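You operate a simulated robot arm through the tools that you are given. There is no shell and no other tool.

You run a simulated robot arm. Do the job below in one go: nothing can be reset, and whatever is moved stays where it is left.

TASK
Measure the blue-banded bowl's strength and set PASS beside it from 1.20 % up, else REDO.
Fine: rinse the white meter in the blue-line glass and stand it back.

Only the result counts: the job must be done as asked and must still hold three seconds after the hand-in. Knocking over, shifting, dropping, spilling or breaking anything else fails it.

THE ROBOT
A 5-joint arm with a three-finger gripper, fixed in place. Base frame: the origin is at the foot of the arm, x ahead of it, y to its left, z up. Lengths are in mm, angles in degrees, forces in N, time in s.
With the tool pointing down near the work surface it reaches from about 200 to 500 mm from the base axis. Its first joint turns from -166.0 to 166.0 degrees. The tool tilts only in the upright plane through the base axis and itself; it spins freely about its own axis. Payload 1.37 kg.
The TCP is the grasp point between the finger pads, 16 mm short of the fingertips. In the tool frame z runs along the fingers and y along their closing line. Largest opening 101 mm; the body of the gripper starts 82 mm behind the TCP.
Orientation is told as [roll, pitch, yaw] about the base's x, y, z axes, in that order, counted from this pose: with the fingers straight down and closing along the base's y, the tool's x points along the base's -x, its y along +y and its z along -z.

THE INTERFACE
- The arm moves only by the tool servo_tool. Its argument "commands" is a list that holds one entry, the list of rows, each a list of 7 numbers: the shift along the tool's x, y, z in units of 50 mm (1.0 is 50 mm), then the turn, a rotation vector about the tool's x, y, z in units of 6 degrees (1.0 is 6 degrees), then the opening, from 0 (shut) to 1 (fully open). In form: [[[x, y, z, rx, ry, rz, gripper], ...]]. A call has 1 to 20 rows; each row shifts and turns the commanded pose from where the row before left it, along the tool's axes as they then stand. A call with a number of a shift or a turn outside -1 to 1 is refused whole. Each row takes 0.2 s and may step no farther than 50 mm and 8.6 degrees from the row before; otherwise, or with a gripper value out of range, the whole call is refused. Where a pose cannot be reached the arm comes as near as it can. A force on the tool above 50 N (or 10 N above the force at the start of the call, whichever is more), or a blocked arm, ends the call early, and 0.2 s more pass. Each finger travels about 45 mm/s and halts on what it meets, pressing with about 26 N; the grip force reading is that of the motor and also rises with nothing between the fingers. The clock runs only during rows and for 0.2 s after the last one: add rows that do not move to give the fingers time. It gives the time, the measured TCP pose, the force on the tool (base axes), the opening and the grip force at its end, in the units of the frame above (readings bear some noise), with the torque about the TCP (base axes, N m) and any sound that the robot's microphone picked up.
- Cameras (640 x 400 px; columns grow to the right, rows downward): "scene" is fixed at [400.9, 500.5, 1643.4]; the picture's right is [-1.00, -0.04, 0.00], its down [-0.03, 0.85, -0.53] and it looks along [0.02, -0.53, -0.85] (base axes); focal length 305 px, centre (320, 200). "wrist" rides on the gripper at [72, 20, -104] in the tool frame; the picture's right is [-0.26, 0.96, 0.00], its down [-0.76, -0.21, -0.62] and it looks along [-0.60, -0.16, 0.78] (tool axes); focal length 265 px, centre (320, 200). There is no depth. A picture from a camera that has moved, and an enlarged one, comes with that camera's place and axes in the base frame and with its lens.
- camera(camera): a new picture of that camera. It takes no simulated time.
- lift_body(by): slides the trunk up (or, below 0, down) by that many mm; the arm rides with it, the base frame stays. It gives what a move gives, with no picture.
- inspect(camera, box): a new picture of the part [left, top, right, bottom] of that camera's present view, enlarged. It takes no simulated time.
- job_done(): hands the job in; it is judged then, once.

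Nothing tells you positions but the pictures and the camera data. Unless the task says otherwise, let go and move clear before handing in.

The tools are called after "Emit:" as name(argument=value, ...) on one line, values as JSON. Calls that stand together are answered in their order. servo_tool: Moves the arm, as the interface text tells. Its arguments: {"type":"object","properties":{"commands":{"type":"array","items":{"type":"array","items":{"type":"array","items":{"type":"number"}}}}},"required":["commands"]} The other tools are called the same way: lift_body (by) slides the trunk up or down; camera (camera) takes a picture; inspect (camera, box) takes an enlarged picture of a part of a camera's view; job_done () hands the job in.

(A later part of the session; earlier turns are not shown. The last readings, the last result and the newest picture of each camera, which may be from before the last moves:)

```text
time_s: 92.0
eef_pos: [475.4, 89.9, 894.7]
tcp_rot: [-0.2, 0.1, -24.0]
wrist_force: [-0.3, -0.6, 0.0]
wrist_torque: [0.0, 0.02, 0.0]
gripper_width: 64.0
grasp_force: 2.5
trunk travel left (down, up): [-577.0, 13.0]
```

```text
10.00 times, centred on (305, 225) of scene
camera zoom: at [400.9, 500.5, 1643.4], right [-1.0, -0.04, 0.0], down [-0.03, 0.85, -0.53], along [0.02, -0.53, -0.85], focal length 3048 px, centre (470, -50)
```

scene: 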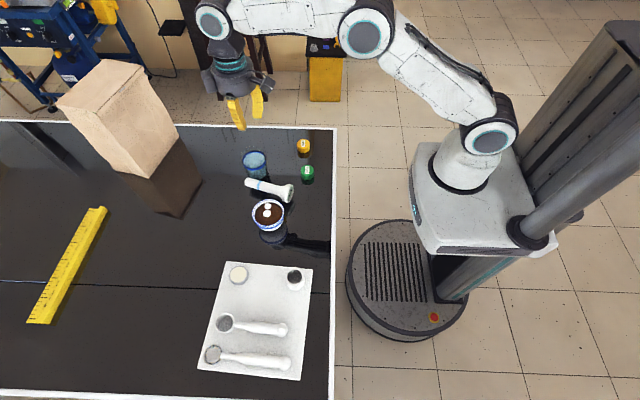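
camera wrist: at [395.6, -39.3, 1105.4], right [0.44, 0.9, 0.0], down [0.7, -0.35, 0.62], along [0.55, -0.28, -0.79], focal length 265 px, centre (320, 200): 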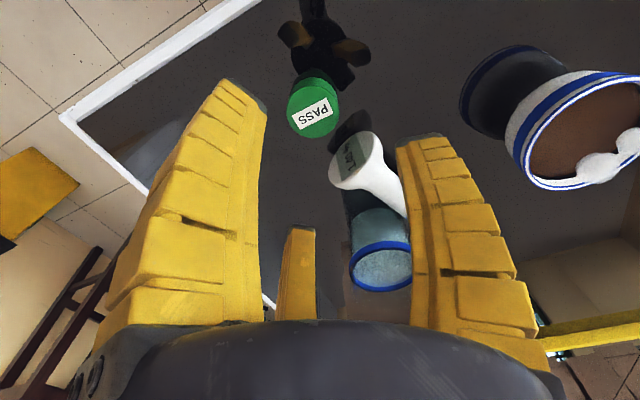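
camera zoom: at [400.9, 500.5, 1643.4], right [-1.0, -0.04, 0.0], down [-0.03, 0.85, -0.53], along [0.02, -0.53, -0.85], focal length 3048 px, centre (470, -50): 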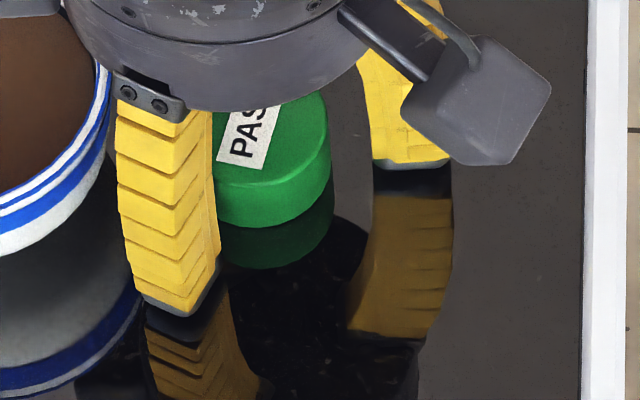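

PASS stands upright beside the bowl. I'll rise straight up off it and check.

Emit:
servo_tool(commands=[[[0, 0, -0.2, 0, 0, 0, 0.62], [0, 0, -0.3, 0, 0, 0, 0.62], [0, 0, -0.4, 0, 0, 0, 0.62], [0, 0, -0.5, 0, 0, 0, 0.62], [0, 0, -0.6, 0, 0, 0, 0.62], [0, 0, -0.4, 0, 0, 0, 0.62], [0, 0, 0, 0, 0, 0, 0.62]]])

Emit:
inspect(camera="scene", box=[220, 120, 340, 240])

Emit:
camera(camera="wrist")

```text
time_s: 93.6
eef_pos: [476.6, 89.2, 1012.7]
tcp_rot: [-0.1, 0.1, -24.0]
wrist_force: [0.0, 0.5, 0.7]
wrist_torque: [0.01, -0.01, -0.01]
gripper_width: 66.2
grasp_force: 2.0
trunk travel left (down, up): [-577.0, 13.0]
```

```text
3.33 times, centred on (280, 180) of scene
camera zoom: at [400.9, 500.5, 1643.4], right [-1.0, -0.04, 0.0], down [-0.03, 0.85, -0.53], along [0.02, -0.53, -0.85], focal length 1016 px, centre (453, 267)
```

zoom: 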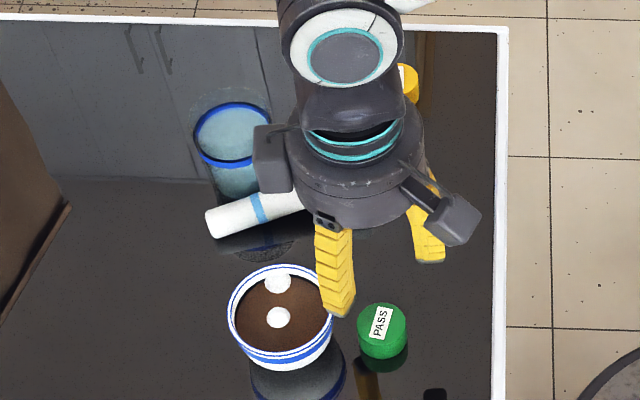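

```text
taken
camera wrist: at [420.2, 134.2, 1118.6], right [0.63, 0.77, 0.0], down [0.61, -0.5, 0.62], along [0.48, -0.39, -0.79], focal length 265 px, centre (320, 200)
```

wrist: 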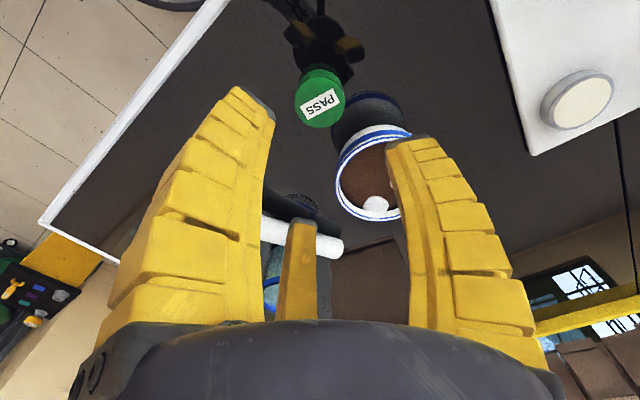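

PASS is placed well. Next, the meter: it lies too close to the glass to grasp directly, so I'll look at it from above and then gently roll it to the middle of the gap. Moving to its right side, high, with the hand closed.

Emit:
servo_tool(commands=[[[-0.489, -0.538, 0, 0, 0, -0.278, 0.3], [-0.472, -0.552, 0, 0, 0, -0.278, 0.1], [-0.458, -0.564, 0, 0, 0, -0.278, 0.05], [-0.44, -0.578, 0, 0, 0, -0.278, 0.05], [-0.422, -0.592, 0, 0, 0, -0.278, 0.05], [-0.406, -0.602, 0, 0, 0, -0.278, 0.05], [0, 0, 0, 0, 0, 0, 0.05]]])

Emit:
camera(camera="wrist")

Emit:
inspect(camera="scene", box=[220, 110, 340, 230])

```text
time_s: 95.2
eef_pos: [545.6, -118.5, 1013.2]
tcp_rot: [0.1, 0.2, -13.8]
wrist_force: [0.0, 0.2, 1.2]
wrist_torque: [-0.01, 0.02, 0.0]
gripper_width: 11.5
grasp_force: 4.3
trunk travel left (down, up): [-577.0, 13.0]
```

```text
taken
camera wrist: at [481.2, -82.1, 1117.7], right [0.49, 0.87, 0.0], down [0.69, -0.38, 0.62], along [0.54, -0.3, -0.79], focal length 265 px, centre (320, 200)
```

wrist: 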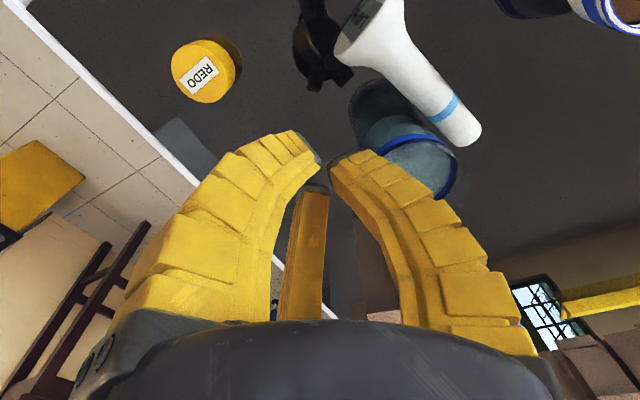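

```text
3.33 times, centred on (280, 170) of scene
camera zoom: at [400.9, 500.5, 1643.4], right [-1.0, -0.04, 0.0], down [-0.03, 0.85, -0.53], along [0.02, -0.53, -0.85], focal length 1016 px, centre (453, 300)
```

zoom: 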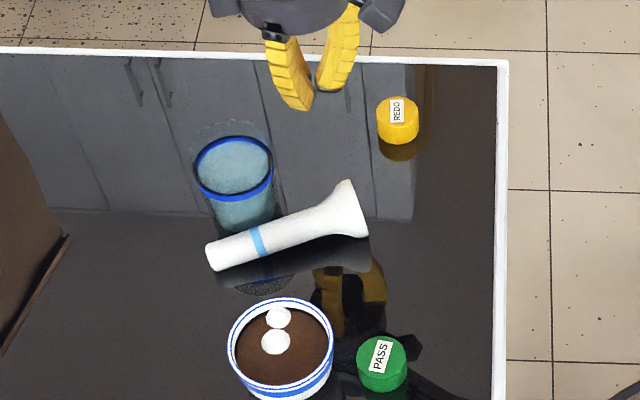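

The meter's pose is confirmed: head ≈ (517, -62), tip ≈ (634, -15). I'll lower the closed hand beside its head, on the side away from the bowl.

Emit:
servo_tool(commands=[[[0, 0, 0.33, 0, 0, 0, 0.03], [0, 0, 0.33, 0, 0, 0, 0.03], [0, 0, 0.33, 0, 0, 0, 0.03], [0, 0, 0.33, 0, 0, 0, 0.03], [0, 0, 0.33, 0, 0, 0, 0.03], [0, 0, 0.33, 0, 0, 0, 0.03], [0, 0, 0, 0, 0, 0, 0.03]]])

Emit:
camera(camera="wrist")

Emit:
inspect(camera="scene", box=[230, 120, 320, 210])

```text
time_s: 96.8
eef_pos: [544.5, -118.4, 913.5]
tcp_rot: [0.0, 0.3, -14.0]
wrist_force: [-0.1, -0.5, 0.6]
wrist_torque: [0.01, 0.01, 0.01]
gripper_width: 9.6
grasp_force: 4.5
trunk travel left (down, up): [-577.0, 13.0]
```

```text
taken
camera wrist: at [479.9, -82.9, 1018.2], right [0.49, 0.87, 0.0], down [0.69, -0.38, 0.62], along [0.54, -0.3, -0.79], focal length 265 px, centre (320, 200)
```

wrist: 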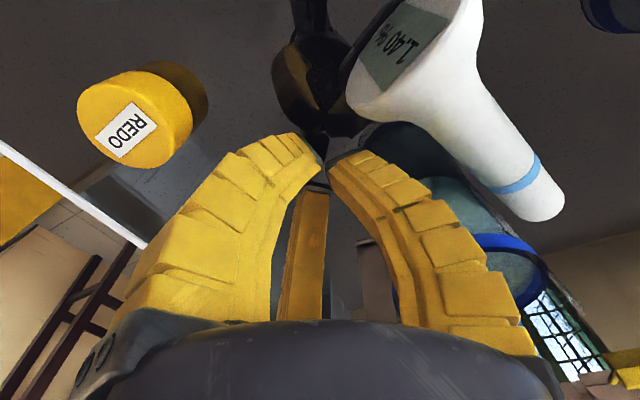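

```text
4.44 times, centred on (275, 165) of scene
camera zoom: at [400.9, 500.5, 1643.4], right [-1.0, -0.04, 0.0], down [-0.03, 0.85, -0.53], along [0.02, -0.53, -0.85], focal length 1354 px, centre (520, 356)
```

zoom: 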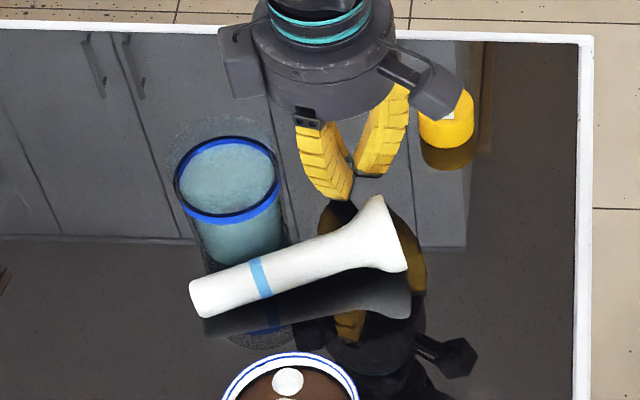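

Clear of both the glass and the meter. Now I push slowly towards the bowl side, 30 mm first.

Emit:
servo_tool(commands=[[[0.0353, 0.0485, 0, 0, 0, 0, 0.03], [0.0353, 0.0485, 0, 0, 0, 0, 0.03], [0.0353, 0.0485, 0, 0, 0, 0, 0.03], [0.0353, 0.0485, 0, 0, 0, 0, 0.03], [0.0353, 0.0485, 0, 0, 0, 0, 0.03], [0.0353, 0.0485, 0, 0, 0, 0, 0.03], [0.0353, 0.0485, 0, 0, 0, 0, 0.03], [0.0353, 0.0485, 0, 0, 0, 0, 0.03], [0.0353, 0.0485, 0, 0, 0, 0, 0.03], [0.0353, 0.0485, 0, 0, 0, 0, 0.03]]])

Emit:
inspect(camera="scene", box=[230, 120, 320, 210])

Emit:
camera(camera="wrist")

```text
time_s: 99.0
eef_pos: [531.6, -90.3, 915.0]
tcp_rot: [0.0, 0.1, -14.0]
wrist_force: [0.0, -0.4, -0.8]
wrist_torque: [-0.01, 0.0, -0.02]
gripper_width: 9.2
grasp_force: 4.8
trunk travel left (down, up): [-577.0, 13.0]
```

```text
4.44 times, centred on (275, 165) of scene
camera zoom: at [400.9, 500.5, 1643.4], right [-1.0, -0.04, 0.0], down [-0.03, 0.85, -0.53], along [0.02, -0.53, -0.85], focal length 1354 px, centre (520, 356)
```

zoom: 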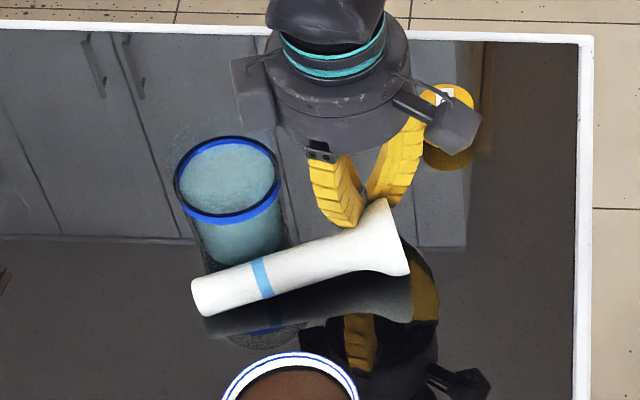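

```text
taken
camera wrist: at [468.0, -55.2, 1019.0], right [0.49, 0.87, 0.0], down [0.69, -0.38, 0.62], along [0.54, -0.3, -0.79], focal length 265 px, centre (320, 200)
```

wrist: 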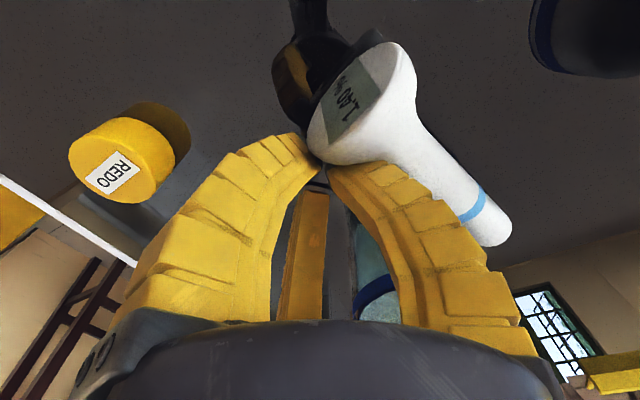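

Contact is made and the meter is beginning to roll. Continuing slowly, 2 mm a row.

Emit:
servo_tool(commands=[[[0.0235, 0.0323, 0, 0, 0, 0, 0.03], [0.0235, 0.0323, 0, 0, 0, 0, 0.03], [0.0235, 0.0323, 0, 0, 0, 0, 0.03], [0.0235, 0.0323, 0, 0, 0, 0, 0.03], [0.0235, 0.0323, 0, 0, 0, 0, 0.03], [0.0235, 0.0323, 0, 0, 0, 0, 0.03], [0.0235, 0.0323, 0, 0, 0, 0, 0.03], [0.0235, 0.0323, 0, 0, 0, 0, 0.03], [0.0235, 0.0323, 0, 0, 0, 0, 0.03], [0.0235, 0.0323, 0, 0, 0, 0, 0.03]]])

Emit:
inspect(camera="scene", box=[220, 130, 320, 230])

Emit:
camera(camera="wrist")

```text
time_s: 101.2
eef_pos: [526.0, -71.7, 916.1]
tcp_rot: [0.0, 0.2, -13.9]
wrist_force: [-0.3, -0.5, -0.6]
wrist_torque: [0.04, -0.01, 0.01]
gripper_width: 9.3
grasp_force: 4.4
trunk travel left (down, up): [-577.0, 13.0]
```

```text
4.00 times, centred on (270, 180) of scene
camera zoom: at [400.9, 500.5, 1643.4], right [-1.0, -0.04, 0.0], down [-0.03, 0.85, -0.53], along [0.02, -0.53, -0.85], focal length 1219 px, centre (520, 280)
```

zoom: 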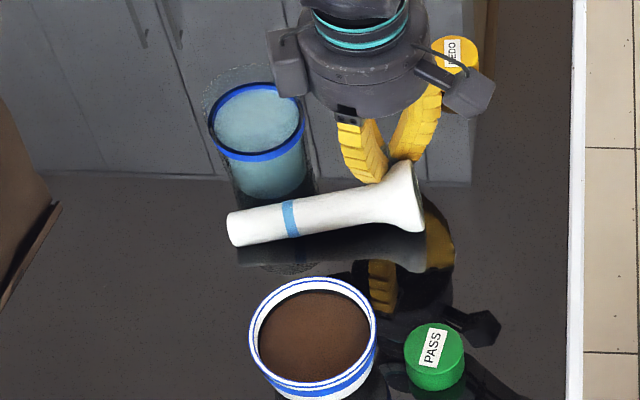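

```text
taken
camera wrist: at [460.5, -37.0, 1020.6], right [0.49, 0.87, 0.0], down [0.69, -0.38, 0.62], along [0.54, -0.3, -0.79], focal length 265 px, centre (320, 200)
```

wrist: 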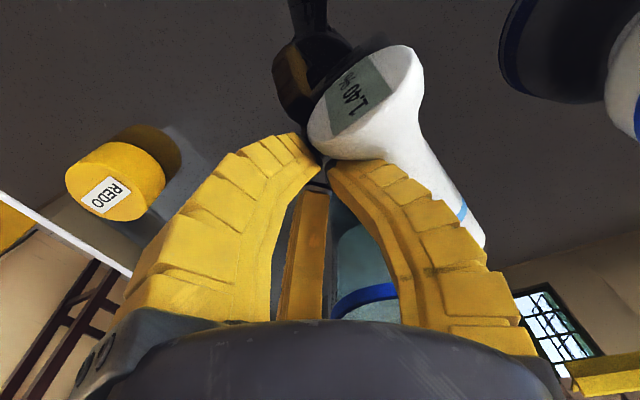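

Rolling nicely: the gap to the glass is opening. About 24 mm more.

Emit:
servo_tool(commands=[[[0.0168, 0.0363, 0, 0, 0, 0, 0.03], [0.0168, 0.0363, 0, 0, 0, 0, 0.03], [0.0168, 0.0363, 0, 0, 0, 0, 0.03], [0.0168, 0.0363, 0, 0, 0, 0, 0.03], [0.0168, 0.0363, 0, 0, 0, 0, 0.03], [0.0168, 0.0363, 0, 0, 0, 0, 0.03], [0.0168, 0.0363, 0, 0, 0, 0, 0.03], [0.0168, 0.0363, 0, 0, 0, 0, 0.03], [0.0168, 0.0363, 0, 0, 0, 0, 0.03], [0.0168, 0.0363, 0, 0, 0, 0, 0.03], [0.0168, 0.0363, 0, 0, 0, 0, 0.03], [0.0168, 0.0363, 0, 0, 0, 0, 0.03]]])

Emit:
inspect(camera="scene", box=[220, 130, 320, 230])

```text
time_s: 103.8
eef_pos: [520.9, -48.9, 915.3]
tcp_rot: [0.0, 0.2, -14.0]
wrist_force: [-0.5, 0.3, 1.4]
wrist_torque: [0.01, 0.01, -0.02]
gripper_width: 9.1
grasp_force: 4.4
trunk travel left (down, up): [-577.0, 13.0]
```

```text
4.00 times, centred on (270, 180) of scene
camera zoom: at [400.9, 500.5, 1643.4], right [-1.0, -0.04, 0.0], down [-0.03, 0.85, -0.53], along [0.02, -0.53, -0.85], focal length 1219 px, centre (520, 280)
```

zoom: 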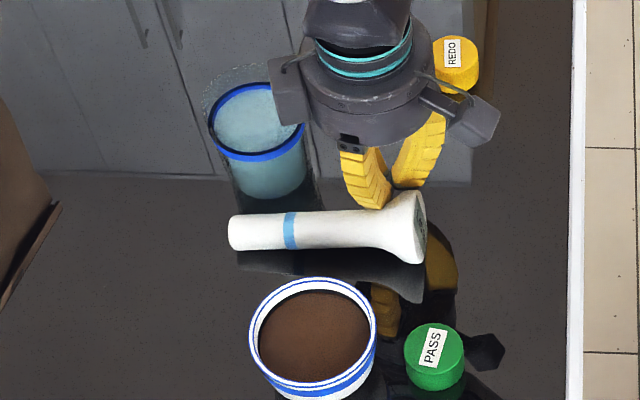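

The meter is now roughly in the middle, lying along the x direction at y≈-5, with 20 mm to the glass and 45 mm to the bowl. I'll back the hand off sideways and rise.

Emit:
servo_tool(commands=[[[-0.03, -0.116, 0, 0, 0, 0, 0.03], [-0.03, -0.116, 0, 0, 0, 0, 0.03], [0, 0, -0.3, 0, 0, 0, 0.03], [0, 0, -0.5, 0, 0, 0, 0.03], [0, 0, -0.5, 0, 0, 0, 0.2], [0, 0, -0.5, 0, 0, 0, 0.4], [0, 0, -0.5, 0, 0, 0, 0.54], [0, 0, 0, 0, 0, 0, 0.54]]])

Emit:
inspect(camera="scene", box=[220, 130, 320, 230])

Emit:
camera(camera="wrist")

```text
time_s: 105.6
eef_pos: [520.0, -60.0, 1030.9]
tcp_rot: [0.0, 0.1, -14.0]
wrist_force: [-1.4, 0.1, 0.4]
wrist_torque: [-0.02, -0.01, 0.03]
gripper_width: 58.2
grasp_force: 2.3
trunk travel left (down, up): [-577.0, 13.0]
```

```text
4.00 times, centred on (270, 180) of scene
camera zoom: at [400.9, 500.5, 1643.4], right [-1.0, -0.04, 0.0], down [-0.03, 0.85, -0.53], along [0.02, -0.53, -0.85], focal length 1219 px, centre (520, 280)
```

zoom: 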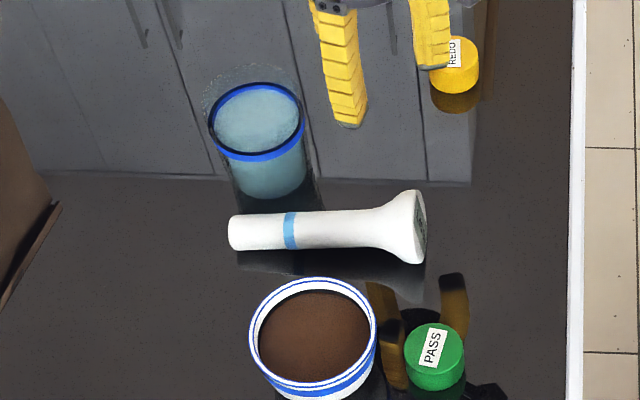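

```text
taken
camera wrist: at [455.7, -25.5, 1135.4], right [0.49, 0.87, 0.0], down [0.69, -0.38, 0.62], along [0.54, -0.3, -0.79], focal length 265 px, centre (320, 200)
```

wrist: 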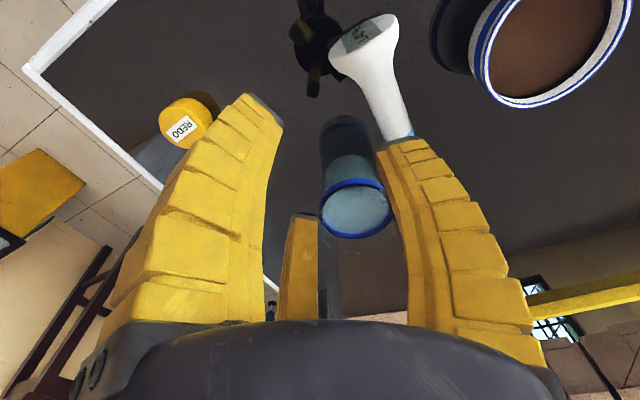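

The meter is still. The steam over the bowl has stopped, so once I have the meter again I'll re-check the reading. Now I turn the hand to Y≈60° (one finger on the glass side, two on the bowl side of the stalk) above the grasp point.

Emit:
servo_tool(commands=[[[-0.032, 0.114, 0.0154, 0, 0, -0.95, 0.54], [-0.044, 0.11, 0.0154, 0, 0, -0.95, 0.54], [-0.054, 0.106, 0.0154, 0, 0, -0.95, 0.54], [-0.065, 0.0996, 0.0154, 0, 0, -0.95, 0.54], [-0.074, 0.093, 0.0154, 0, 0, -0.95, 0.54], [-0.083, 0.085, 0.0154, 0, 0, -0.95, 0.54], [-0.091, 0.076, 0.0154, 0, 0, -0.95, 0.54], [-0.098, 0.067, 0.0154, 0, 0, -0.95, 0.54], [-0.104, 0.057, 0.0154, 0, 0, -0.95, 0.54], [-0.109, 0.046, 0.0154, 0, 0, -0.95, 0.54], [-0.113, 0.035, 0.0154, 0, 0, -0.95, 0.54], [-0.116, 0.024, 0.0154, 0, 0, -0.95, 0.54], [-0.118, 0.012, 0.0154, 0, 0, -0.95, 0.54], [0, 0, 0, 0, 0, 0, 0.54]]])

Emit:
camera(camera="wrist")

Emit:
inspect(camera="scene", box=[220, 130, 320, 230])

```text
time_s: 108.6
eef_pos: [558.2, 6.0, 1018.6]
tcp_rot: [0.3, 0.1, 60.1]
wrist_force: [-0.4, 0.0, 0.2]
wrist_torque: [0.03, 0.0, -0.02]
gripper_width: 58.2
grasp_force: 2.0
trunk travel left (down, up): [-577.0, 13.0]
```

```text
taken
camera wrist: at [506.6, -47.8, 1124.6], right [-0.71, 0.71, 0.0], down [0.56, 0.55, 0.62], along [0.44, 0.44, -0.79], focal length 265 px, centre (320, 200)
```

wrist: 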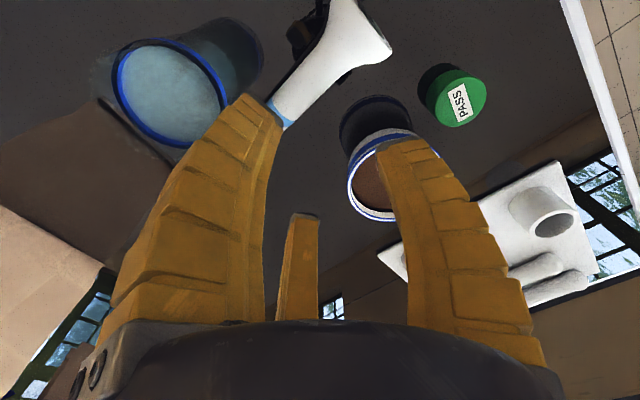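

```text
4.00 times, centred on (270, 180) of scene
camera zoom: at [400.9, 500.5, 1643.4], right [-1.0, -0.04, 0.0], down [-0.03, 0.85, -0.53], along [0.02, -0.53, -0.85], focal length 1219 px, centre (520, 280)
```

zoom: 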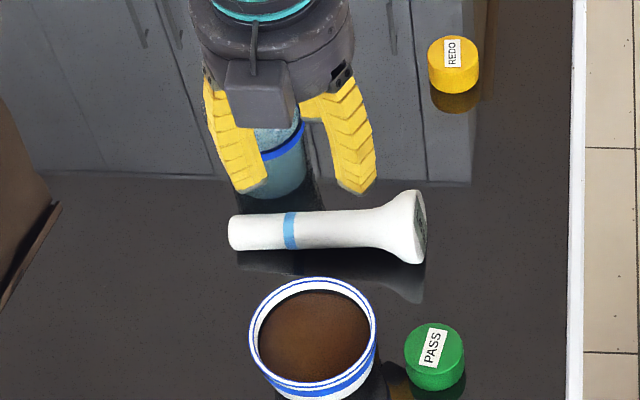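

Spin reached. Zooming on the stalk to refine where it lies relative to the hand.

Emit:
inspect(camera="wrist", box=[230, 0, 430, 130])

```text
3.08 times, centred on (330, 65) of wrist
camera zoom: at [506.6, -47.8, 1124.6], right [-0.71, 0.71, 0.0], down [0.56, 0.55, 0.62], along [0.44, 0.44, -0.79], focal length 817 px, centre (289, 615)
```

zoom: 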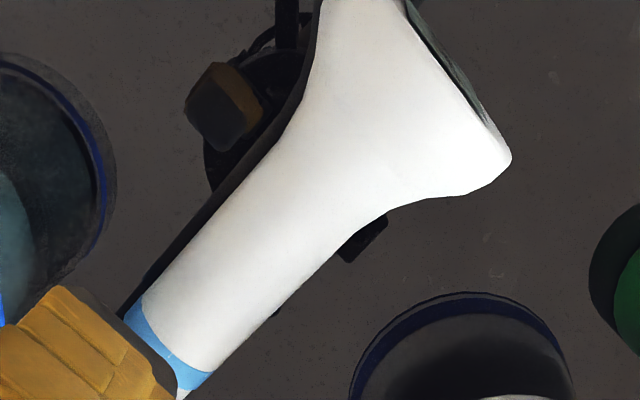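

The stalk axis is at y≈-12 and the grasp point about 72 mm from the tip is x≈560. I'll shift there and tilt the tool 10° outward.

Emit:
servo_tool(commands=[[[0.095, -0.096, 0, 0, 0, 0, 0.54], [0, 0, 0, 0.722, -0.415, 0, 0.54], [0, 0, 0, 0.722, -0.415, 0, 0.54], [0, 0, 0, 0, 0, 0, 0.54], [0, 0, 0, 0, 0, 0, 0.54]]])

Emit:
inspect(camera="wrist", box=[200, 0, 440, 150])

Emit:
inspect(camera="scene", box=[220, 130, 320, 230])

```text
time_s: 109.8
eef_pos: [560.1, 0.0, 1019.0]
tcp_rot: [-8.6, -5.0, 60.5]
wrist_force: [-0.5, 0.3, -0.5]
wrist_torque: [0.03, 0.03, 0.01]
gripper_width: 58.3
grasp_force: 2.8
trunk travel left (down, up): [-577.0, 13.0]
```

```text
2.67 times, centred on (320, 75) of wrist
camera zoom: at [491.0, -54.1, 1113.8], right [-0.69, 0.71, -0.12], down [0.44, 0.55, 0.71], along [0.57, 0.44, -0.7], focal length 708 px, centre (320, 533)
```

zoom: 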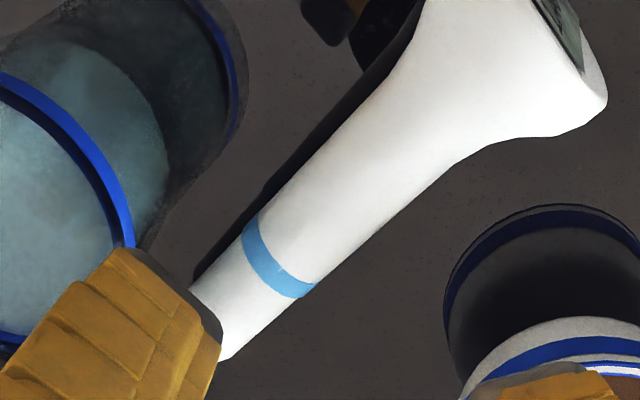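

```text
4.00 times, centred on (270, 180) of scene
camera zoom: at [400.9, 500.5, 1643.4], right [-1.0, -0.04, 0.0], down [-0.03, 0.85, -0.53], along [0.02, -0.53, -0.85], focal length 1219 px, centre (520, 280)
```

zoom: 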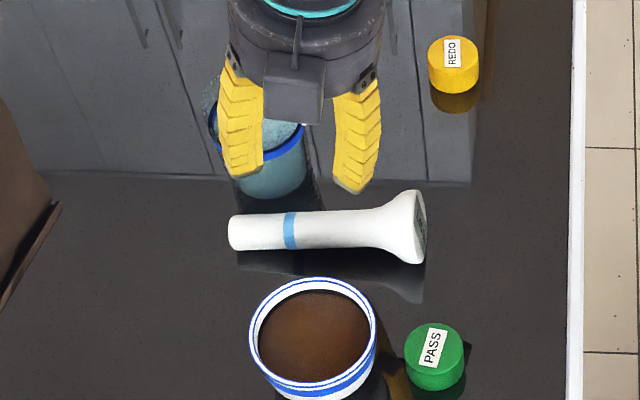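

Alignment holds (stalk 11.6 mm to the right of the hand axis, as wanted). Descending vertically, 80 mm first.

Emit:
servo_tool(commands=[[[0.0274, 0.0484, 0.3151, 0, 0, 0, 0.54], [0.0274, 0.0484, 0.3151, 0, 0, 0, 0.54], [0.0274, 0.0484, 0.3151, 0, 0, 0, 0.54], [0.0274, 0.0484, 0.3151, 0, 0, 0, 0.54], [0.0274, 0.0484, 0.3151, 0, 0, 0, 0.54], [0, 0, 0, 0, 0, 0, 0.54], [0, 0, 0, 0, 0, 0, 0.54]]])

Emit:
camera(camera="wrist")

Emit:
inspect(camera="scene", box=[220, 130, 320, 230])

```text
time_s: 111.4
eef_pos: [561.7, -0.8, 941.1]
tcp_rot: [-8.4, -4.9, 60.5]
wrist_force: [0.5, -0.3, 0.2]
wrist_torque: [-0.03, -0.01, -0.03]
gripper_width: 58.3
grasp_force: 2.2
trunk travel left (down, up): [-577.0, 13.0]
```

```text
taken
camera wrist: at [491.3, -54.9, 1033.9], right [-0.69, 0.71, -0.12], down [0.44, 0.55, 0.71], along [0.57, 0.44, -0.7], focal length 265 px, centre (320, 200)
```

wrist: 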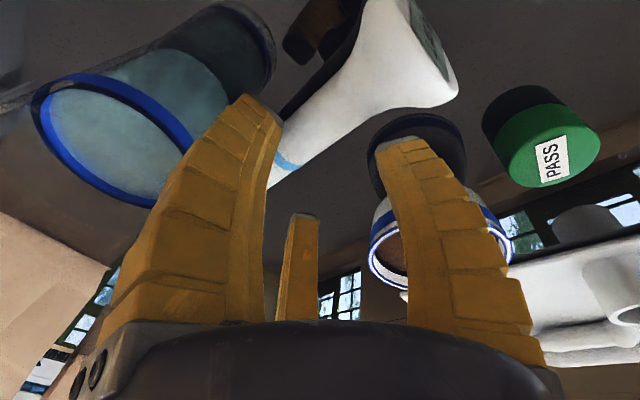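

```text
4.00 times, centred on (270, 180) of scene
camera zoom: at [400.9, 500.5, 1643.4], right [-1.0, -0.04, 0.0], down [-0.03, 0.85, -0.53], along [0.02, -0.53, -0.85], focal length 1219 px, centre (520, 280)
```

zoom: 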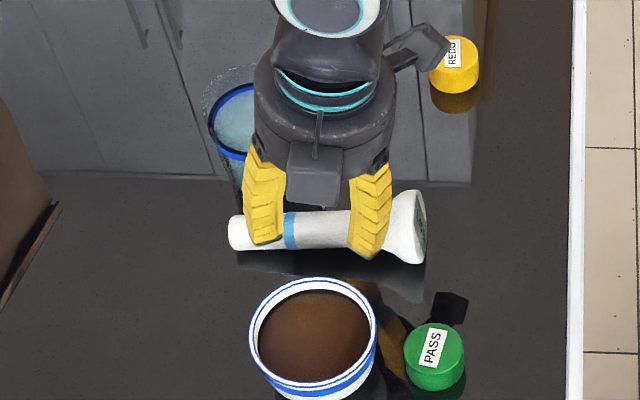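

Fingers are about to straddle the stalk. Descending 28 mm more, checking forces.

Emit:
servo_tool(commands=[[[0.016, 0.0282, 0.1838, 0, 0, 0, 0.54], [0.016, 0.0282, 0.1838, 0, 0, 0, 0.54], [0.016, 0.0282, 0.1838, 0, 0, 0, 0.54], [0, 0, 0, 0, 0, 0, 0.54]]])

Emit:
camera(camera="wrist")

Emit:
inspect(camera="scene", box=[240, 150, 310, 220])

```text
time_s: 112.4
eef_pos: [559.9, -0.5, 911.4]
tcp_rot: [-8.6, -4.9, 60.6]
wrist_force: [0.0, -0.1, -0.1]
wrist_torque: [0.02, 0.0, 0.02]
gripper_width: 58.3
grasp_force: 2.4
trunk travel left (down, up): [-577.0, 13.0]
```

```text
taken
camera wrist: at [491.0, -54.7, 1004.9], right [-0.69, 0.71, -0.12], down [0.44, 0.55, 0.71], along [0.57, 0.44, -0.7], focal length 265 px, centre (320, 200)
```

wrist: 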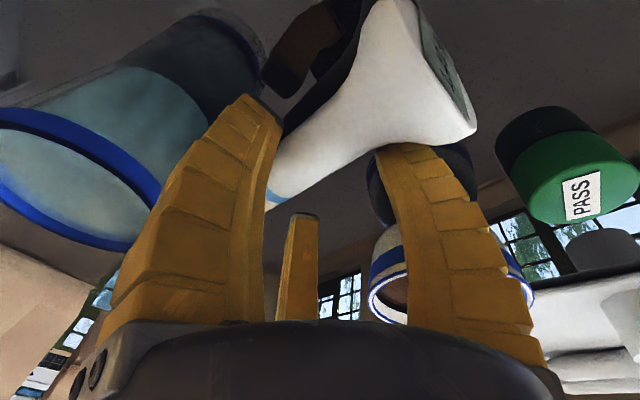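

```text
5.71 times, centred on (275, 185) of scene
camera zoom: at [400.9, 500.5, 1643.4], right [-1.0, -0.04, 0.0], down [-0.03, 0.85, -0.53], along [0.02, -0.53, -0.85], focal length 1742 px, centre (577, 286)
```

zoom: 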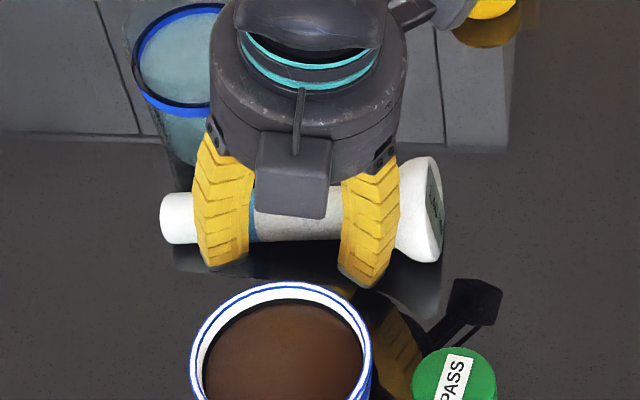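

No contact, fingers straddling as planned. Down the last 11 mm.

Emit:
servo_tool(commands=[[[0.0063, 0.0111, 0.0725, 0, 0, 0, 0.54], [0.0063, 0.0111, 0.0725, 0, 0, 0, 0.54], [0.0063, 0.0111, 0.0725, 0, 0, 0, 0.54], [0, 0, 0, 0, 0, 0, 0.54]]])

Emit:
camera(camera="wrist")

Emit:
inspect(camera="scene", box=[240, 150, 310, 220])

```text
time_s: 113.4
eef_pos: [560.3, 0.3, 900.8]
tcp_rot: [-8.5, -4.9, 60.6]
wrist_force: [0.5, -0.3, -0.2]
wrist_torque: [0.02, -0.01, 0.0]
gripper_width: 58.2
grasp_force: 2.5
trunk travel left (down, up): [-577.0, 13.0]
```

```text
taken
camera wrist: at [491.0, -53.7, 994.5], right [-0.69, 0.71, -0.12], down [0.44, 0.55, 0.71], along [0.57, 0.44, -0.7], focal length 265 px, centre (320, 200)
```

wrist: 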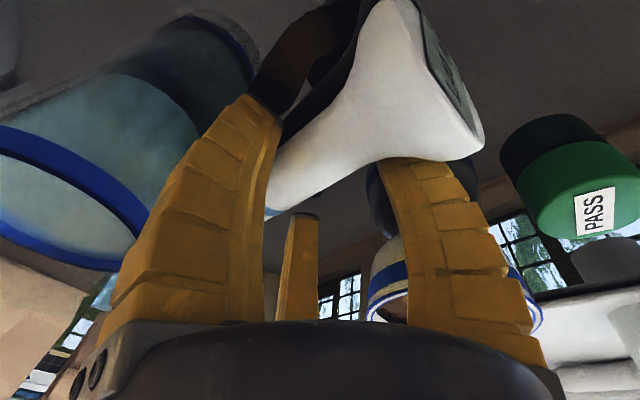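

```text
5.71 times, centred on (275, 185) of scene
camera zoom: at [400.9, 500.5, 1643.4], right [-1.0, -0.04, 0.0], down [-0.03, 0.85, -0.53], along [0.02, -0.53, -0.85], focal length 1742 px, centre (577, 286)
```

zoom: 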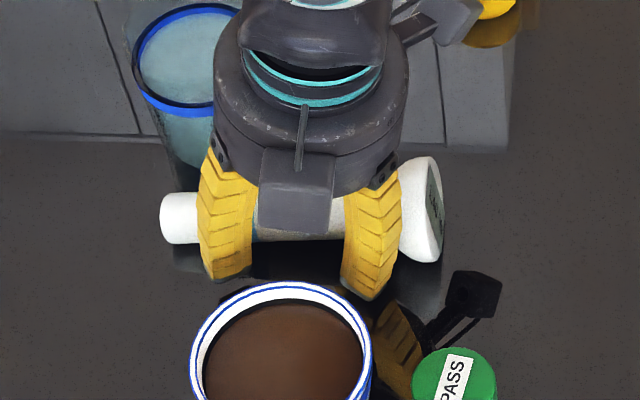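

Good position. I lower 2 mm and close gradually on the stalk.

Emit:
servo_tool(commands=[[[0.0034, 0.006, 0.0394, 0, 0, 0, 0.54], [0, 0, 0, 0, 0, 0, 0.5], [0, 0, 0, 0, 0, 0, 0.46], [0, 0, 0, 0, 0, 0, 0.42], [0, 0, 0, 0, 0, 0, 0.4], [0, 0, 0, 0, 0, 0, 0.38], [0, 0, 0, 0, 0, 0, 0.36], [0, 0, 0, 0, 0, 0, 0.34], [0, 0, 0, 0, 0, 0, 0.34]]])

Emit:
camera(camera="wrist")

Emit:
inspect(camera="scene", box=[240, 150, 310, 220])

```text
time_s: 115.4
eef_pos: [561.5, 0.4, 897.7]
tcp_rot: [-8.5, -4.9, 60.4]
wrist_force: [0.3, -1.1, -1.3]
wrist_torque: [0.02, -0.01, 0.04]
gripper_width: 39.4
grasp_force: 3.5
trunk travel left (down, up): [-577.0, 13.0]
```

```text
taken
camera wrist: at [490.8, -53.9, 992.3], right [-0.69, 0.71, -0.12], down [0.44, 0.55, 0.71], along [0.57, 0.44, -0.7], focal length 265 px, centre (320, 200)
```

wrist: 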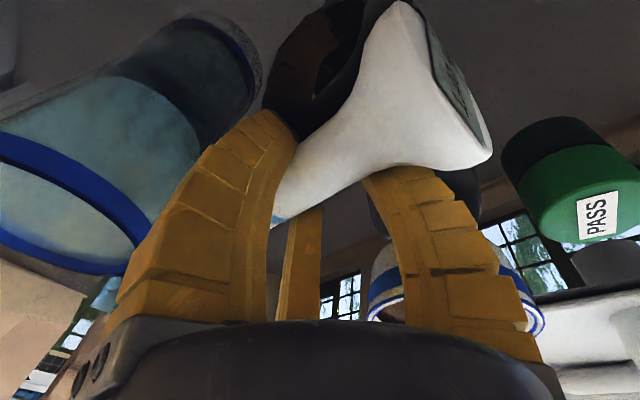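

```text
5.71 times, centred on (275, 185) of scene
camera zoom: at [400.9, 500.5, 1643.4], right [-1.0, -0.04, 0.0], down [-0.03, 0.85, -0.53], along [0.02, -0.53, -0.85], focal length 1742 px, centre (577, 286)
```

zoom: 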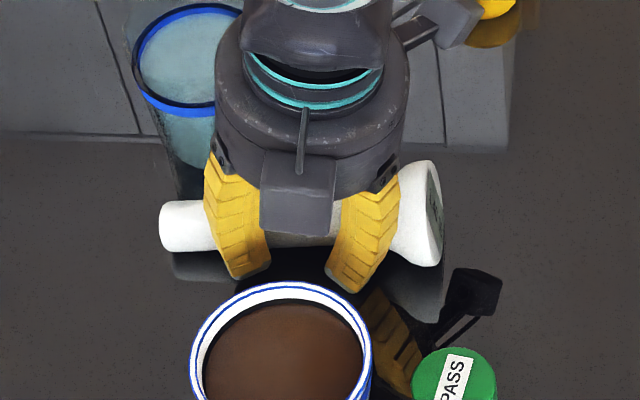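

Closing further until it takes hold.

Emit:
servo_tool(commands=[[[0, 0, 0, 0, 0, 0, 0.31], [0, 0, 0, 0, 0, 0, 0.28], [0, 0, 0, 0, 0, 0, 0.25], [0, 0, 0, 0, 0, 0, 0.22], [0, 0, 0, 0, 0, 0, 0.2], [0, 0, 0, 0, 0, 0, 0.2]]])

Emit:
camera(camera="wrist")

Emit:
inspect(camera="scene", box=[240, 150, 310, 220])

```text
time_s: 116.8
eef_pos: [560.9, -0.4, 899.1]
tcp_rot: [-8.6, -4.9, 60.5]
wrist_force: [0.2, 1.2, 0.6]
wrist_torque: [0.05, 0.05, -0.06]
gripper_width: 35.5
grasp_force: 26.1
trunk travel left (down, up): [-577.0, 13.0]
```

```text
taken
camera wrist: at [490.8, -53.8, 992.3], right [-0.69, 0.71, -0.12], down [0.44, 0.55, 0.71], along [0.57, 0.44, -0.7], focal length 265 px, centre (320, 200)
```

wrist: 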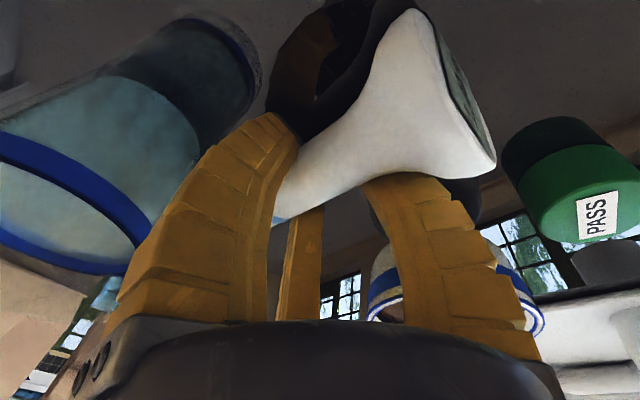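

```text
5.71 times, centred on (275, 185) of scene
camera zoom: at [400.9, 500.5, 1643.4], right [-1.0, -0.04, 0.0], down [-0.03, 0.85, -0.53], along [0.02, -0.53, -0.85], focal length 1742 px, centre (577, 286)
```

zoom: 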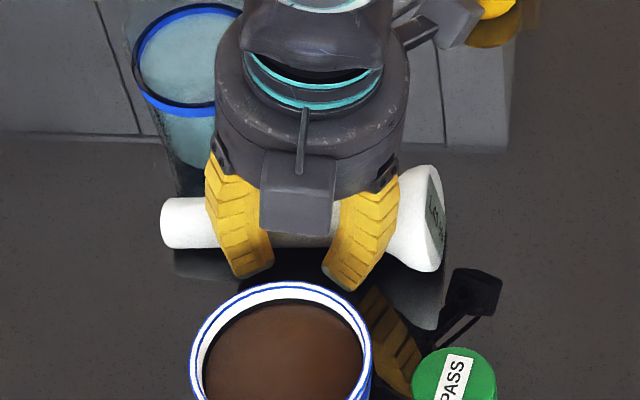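

Firm grip (26 N) across the stalk. A small 10 mm test lift.

Emit:
servo_tool(commands=[[[-0.0086, -0.0151, -0.0985, 0, 0, 0, 0.15], [-0.0086, -0.0151, -0.0985, 0, 0, 0, 0.15], [0, 0, 0, 0, 0, 0, 0.15], [0, 0, 0, 0, 0, 0, 0.15]]])

Emit:
inspect(camera="scene", box=[240, 150, 310, 220])

Emit:
camera(camera="wrist")

```text
time_s: 117.8
eef_pos: [560.1, -0.5, 908.6]
tcp_rot: [-8.5, -4.9, 60.6]
wrist_force: [1.3, 0.8, -0.6]
wrist_torque: [0.04, -0.01, 0.01]
gripper_width: 35.0
grasp_force: 26.1
trunk travel left (down, up): [-577.0, 13.0]
```

```text
5.71 times, centred on (275, 185) of scene
camera zoom: at [400.9, 500.5, 1643.4], right [-1.0, -0.04, 0.0], down [-0.03, 0.85, -0.53], along [0.02, -0.53, -0.85], focal length 1742 px, centre (577, 286)
```

zoom: 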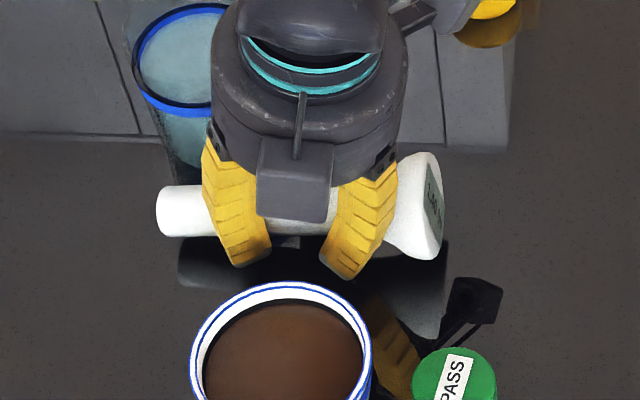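

```text
taken
camera wrist: at [490.8, -54.2, 1002.5], right [-0.69, 0.71, -0.12], down [0.44, 0.55, 0.71], along [0.57, 0.44, -0.7], focal length 265 px, centre (320, 200)
```

wrist: 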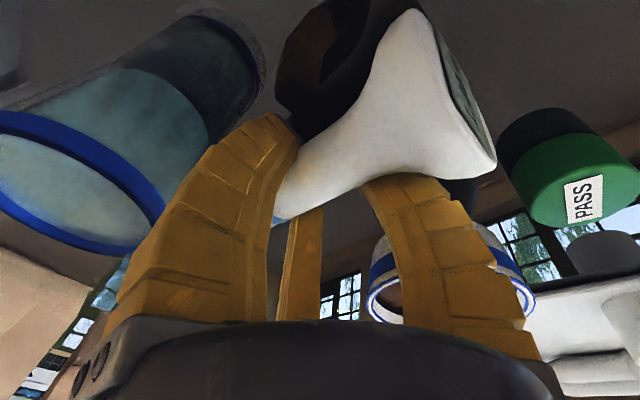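

It's lifted and stable. I'll hold 2 s at this low height to check for creep before going higher.

Emit:
servo_tool(commands=[[[0, 0, 0, 0, 0, 0, 0.1], [0, 0, 0, 0, 0, 0, 0.1], [0, 0, 0, 0, 0, 0, 0.1], [0, 0, 0, 0, 0, 0, 0.1], [0, 0, 0, 0, 0, 0, 0.1], [0, 0, 0, 0, 0, 0, 0.1], [0, 0, 0, 0, 0, 0, 0.1], [0, 0, 0, 0, 0, 0, 0.1], [0, 0, 0, 0, 0, 0, 0.1], [0, 0, 0, 0, 0, 0, 0.1], [0, 0, 0, 0, 0, 0, 0.1], [0, 0, 0, 0, 0, 0, 0.1], [0, 0, 0, 0, 0, 0, 0.1], [0, 0, 0, 0, 0, 0, 0.1], [0, 0, 0, 0, 0, 0, 0.1]]])

Emit:
inspect(camera="scene", box=[240, 150, 310, 220])

```text
time_s: 121.0
eef_pos: [560.0, 1.6, 909.2]
tcp_rot: [-8.5, -4.9, 60.6]
wrist_force: [0.1, -0.7, -0.7]
wrist_torque: [0.02, -0.01, 0.02]
gripper_width: 34.7
grasp_force: 26.4
trunk travel left (down, up): [-577.0, 13.0]
```

```text
5.71 times, centred on (275, 185) of scene
camera zoom: at [400.9, 500.5, 1643.4], right [-1.0, -0.04, 0.0], down [-0.03, 0.85, -0.53], along [0.02, -0.53, -0.85], focal length 1742 px, centre (577, 286)
```

zoom: 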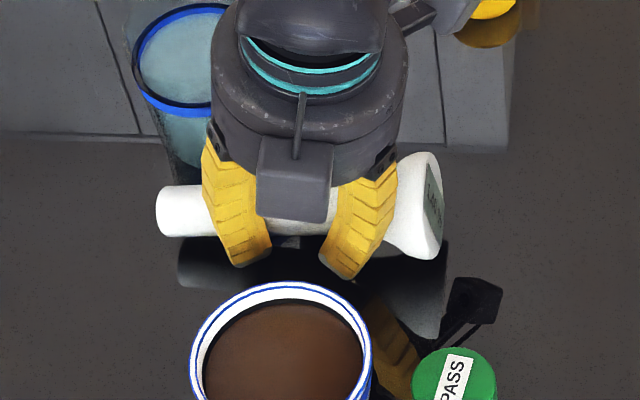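

Holding steady. Now I retract upwards along the tool axis, moderately, watching the grip.

Emit:
servo_tool(commands=[[[0, 0, -0.1, 0, 0, 0, 0.1], [0, 0, -0.2, 0, 0, 0, 0.1], [0, 0, -0.3, 0, 0, 0, 0.1], [0, 0, -0.35, 0, 0, 0, 0.1], [0, 0, -0.35, 0, 0, 0, 0.1], [0, 0, -0.35, 0, 0, 0, 0.1], [0, 0, -0.35, 0, 0, 0, 0.1], [0, 0, -0.3, 0, 0, 0, 0.1], [0, 0, -0.2, 0, 0, 0, 0.1], [0, 0, -0.1, 0, 0, 0, 0.1], [0, 0, 0, 0, 0, 0, 0.1]]])

Emit:
camera(camera="wrist")

Emit:
inspect(camera="scene", box=[220, 80, 340, 220])

```text
time_s: 123.4
eef_pos: [538.6, 0.1, 1036.5]
tcp_rot: [-8.5, -4.9, 60.6]
wrist_force: [-0.5, 0.1, 0.1]
wrist_torque: [-0.01, -0.02, 0.0]
gripper_width: 34.5
grasp_force: 25.8
trunk travel left (down, up): [-577.0, 13.0]
```

```text
taken
camera wrist: at [469.1, -54.2, 1130.5], right [-0.69, 0.71, -0.12], down [0.44, 0.55, 0.71], along [0.57, 0.44, -0.7], focal length 265 px, centre (320, 200)
```

wrist: 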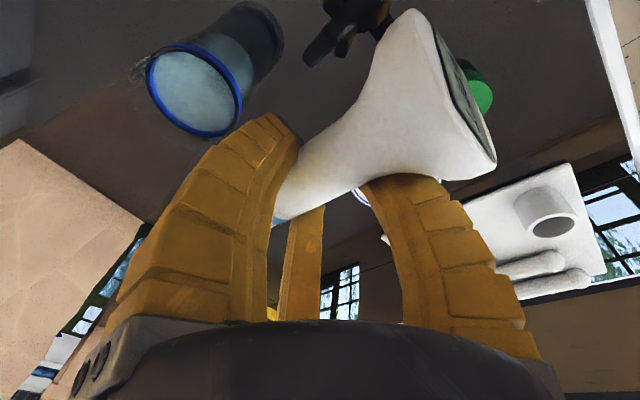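

```text
2.86 times, centred on (280, 150) of scene
camera zoom: at [400.9, 500.5, 1643.4], right [-1.0, -0.04, 0.0], down [-0.03, 0.85, -0.53], along [0.02, -0.53, -0.85], focal length 871 px, centre (434, 343)
```

zoom: 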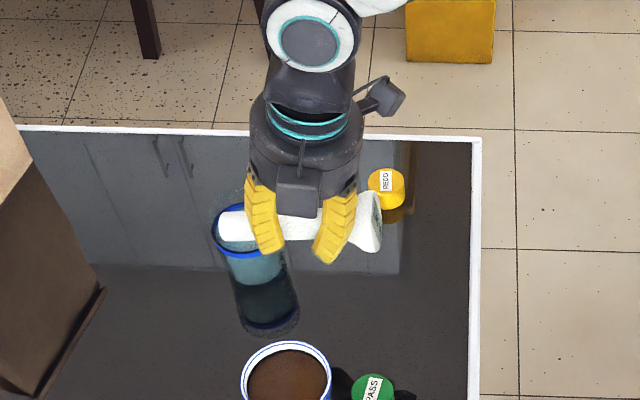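

Grip is stable and the meter hasn't shifted in the hand. Now spin the tool about its own axis by -181° (36 rows) to bring the tip to the inner side.

Emit:
servo_tool(commands=[[[0, 0, 0, 0, 0, 0.4, 0.1], [0, 0, 0, 0, 0, 0.8, 0.1], [0, 0, 0, 0, 0, 0.85, 0.1], [0, 0, 0, 0, 0, 0.85, 0.1], [0, 0, 0, 0, 0, 0.85, 0.1], [0, 0, 0, 0, 0, 0.85, 0.1], [0, 0, 0, 0, 0, 0.85, 0.1], [0, 0, 0, 0, 0, 0.85, 0.1], [0, 0, 0, 0, 0, 0.85, 0.1], [0, 0, 0, 0, 0, 0.85, 0.1], [0, 0, 0, 0, 0, 0.85, 0.1], [0, 0, 0, 0, 0, 0.85, 0.1], [0, 0, 0, 0, 0, 0.85, 0.1], [0, 0, 0, 0, 0, 0.85, 0.1], [0, 0, 0, 0, 0, 0.85, 0.1], [0, 0, 0, 0, 0, 0.85, 0.1], [0, 0, 0, 0, 0, 0.85, 0.1], [0, 0, 0, 0, 0, 0.85, 0.1], [0, 0, 0, 0, 0, 0.85, 0.1], [0, 0, 0, 0, 0, 0.5, 0.1]]])

Emit:
camera(camera="wrist")

```text
time_s: 127.6
eef_pos: [539.4, -1.1, 1037.1]
tcp_rot: [5.8, -7.9, -37.3]
wrist_force: [-0.2, 0.4, -0.5]
wrist_torque: [0.01, 0.03, -0.01]
gripper_width: 34.1
grasp_force: 26.0
trunk travel left (down, up): [-577.0, 13.0]
```

```text
taken
camera wrist: at [475.9, 57.3, 1131.7], right [0.78, 0.61, 0.13], down [0.37, -0.62, 0.69], along [0.51, -0.49, -0.71], focal length 265 px, centre (320, 200)
```

wrist: 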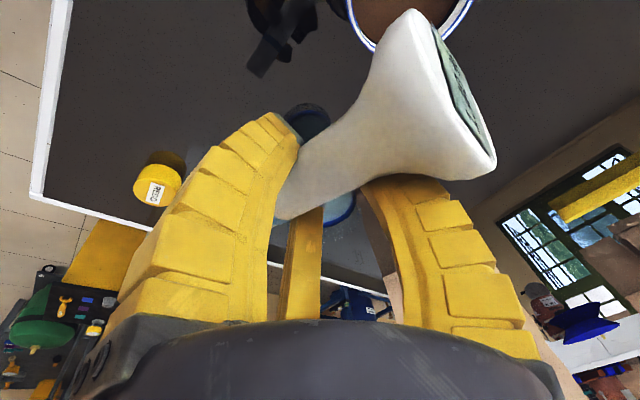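

Halfway; the meter hasn't moved in the hand. Continuing the remaining 83.5°.

Emit:
servo_tool(commands=[[[0, 0, 0, 0, 0, 0.4, 0.1], [0, 0, 0, 0, 0, 0.85, 0.1], [0, 0, 0, 0, 0, 0.85, 0.1], [0, 0, 0, 0, 0, 0.85, 0.1], [0, 0, 0, 0, 0, 0.85, 0.1], [0, 0, 0, 0, 0, 0.85, 0.1], [0, 0, 0, 0, 0, 0.85, 0.1], [0, 0, 0, 0, 0, 0.85, 0.1], [0, 0, 0, 0, 0, 0.85, 0.1], [0, 0, 0, 0, 0, 0.85, 0.1], [0, 0, 0, 0, 0, 0.85, 0.1], [0, 0, 0, 0, 0, 0.85, 0.1], [0, 0, 0, 0, 0, 0.85, 0.1], [0, 0, 0, 0, 0, 0.85, 0.1], [0, 0, 0, 0, 0, 0.85, 0.1], [0, 0, 0, 0, 0, 0.85, 0.1], [0, 0, 0, 0, 0, 0.75, 0.1], [0, 0, 0, 0, 0, 0, 0.1]]])

Emit:
camera(camera="wrist")

Emit:
inspect(camera="scene", box=[220, 80, 340, 220])

```text
time_s: 131.4
eef_pos: [538.0, -0.8, 1036.4]
tcp_rot: [8.5, 5.0, -119.9]
wrist_force: [0.3, -0.1, 0.0]
wrist_torque: [0.0, 0.01, -0.02]
gripper_width: 33.6
grasp_force: 26.1
trunk travel left (down, up): [-577.0, 13.0]
```

```text
taken
camera wrist: at [573.3, 51.2, 1148.4], right [0.69, -0.71, 0.12], down [-0.66, -0.55, 0.52], along [-0.3, -0.43, -0.85], focal length 265 px, centre (320, 200)
```

wrist: 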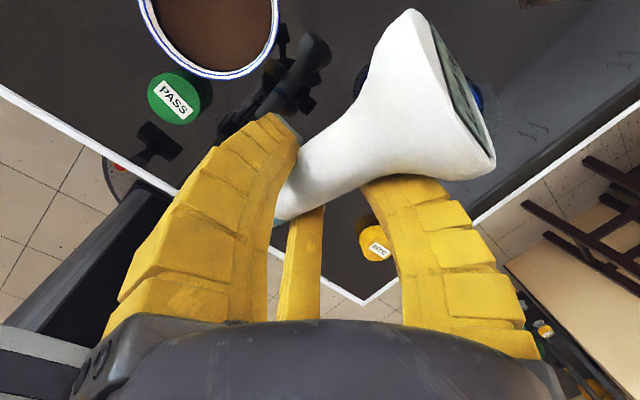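

```text
2.86 times, centred on (280, 150) of scene
camera zoom: at [400.9, 500.5, 1643.4], right [-1.0, -0.04, 0.0], down [-0.03, 0.85, -0.53], along [0.02, -0.53, -0.85], focal length 871 px, centre (434, 343)
```

zoom: 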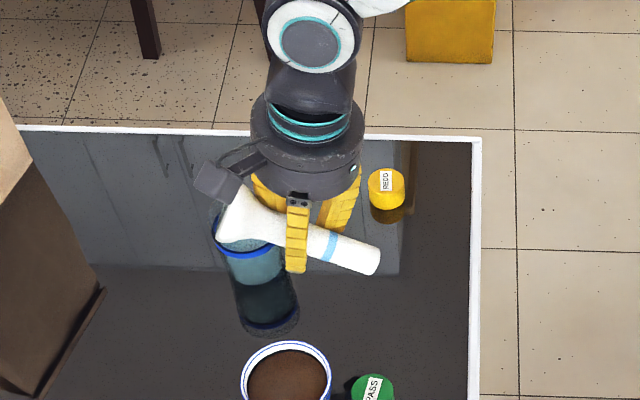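

The tip now points inward, as needed. Next I raise the arm while tilting outward to 42°, so the stalk swings towards vertical, before lowering the trunk.

Emit:
servo_tool(commands=[[[0.043, 0.0756, -0.492, -0.58, 0.328, 0, 0.1], [0.0596, 0.105, -0.485, -0.58, 0.328, 0, 0.1], [0.076, 0.1345, -0.476, -0.58, 0.328, 0, 0.1], [0.092, 0.163, -0.464, -0.58, 0.328, 0, 0.1], [0.108, 0.191, -0.449, -0.58, 0.328, 0, 0.1], [0.123, 0.2176, -0.433, -0.58, 0.328, 0, 0.1], [0.138, 0.243, -0.4145, -0.58, 0.328, 0, 0.1], [0.152, 0.268, -0.394, -0.58, 0.328, 0, 0.1], [0, 0, 0, 0, 0, 0, 0.1]]])

Emit:
camera(camera="scene")

```text
time_s: 133.4
eef_pos: [537.8, -0.8, 1237.2]
tcp_rot: [37.8, 19.5, -113.4]
wrist_force: [0.6, -0.2, -0.9]
wrist_torque: [0.02, -0.03, -0.01]
gripper_width: 33.4
grasp_force: 25.7
trunk travel left (down, up): [-577.0, 13.0]
```

```text
taken
```

scene: 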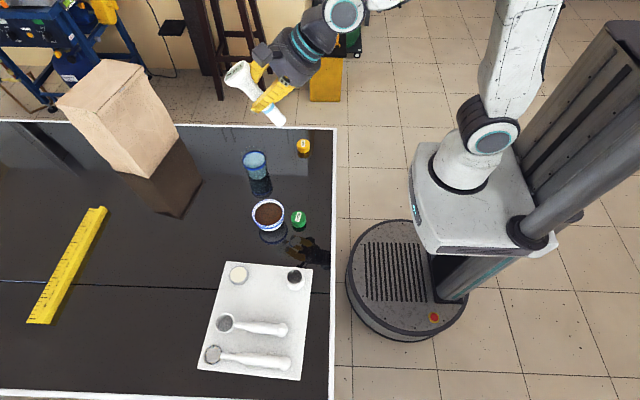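

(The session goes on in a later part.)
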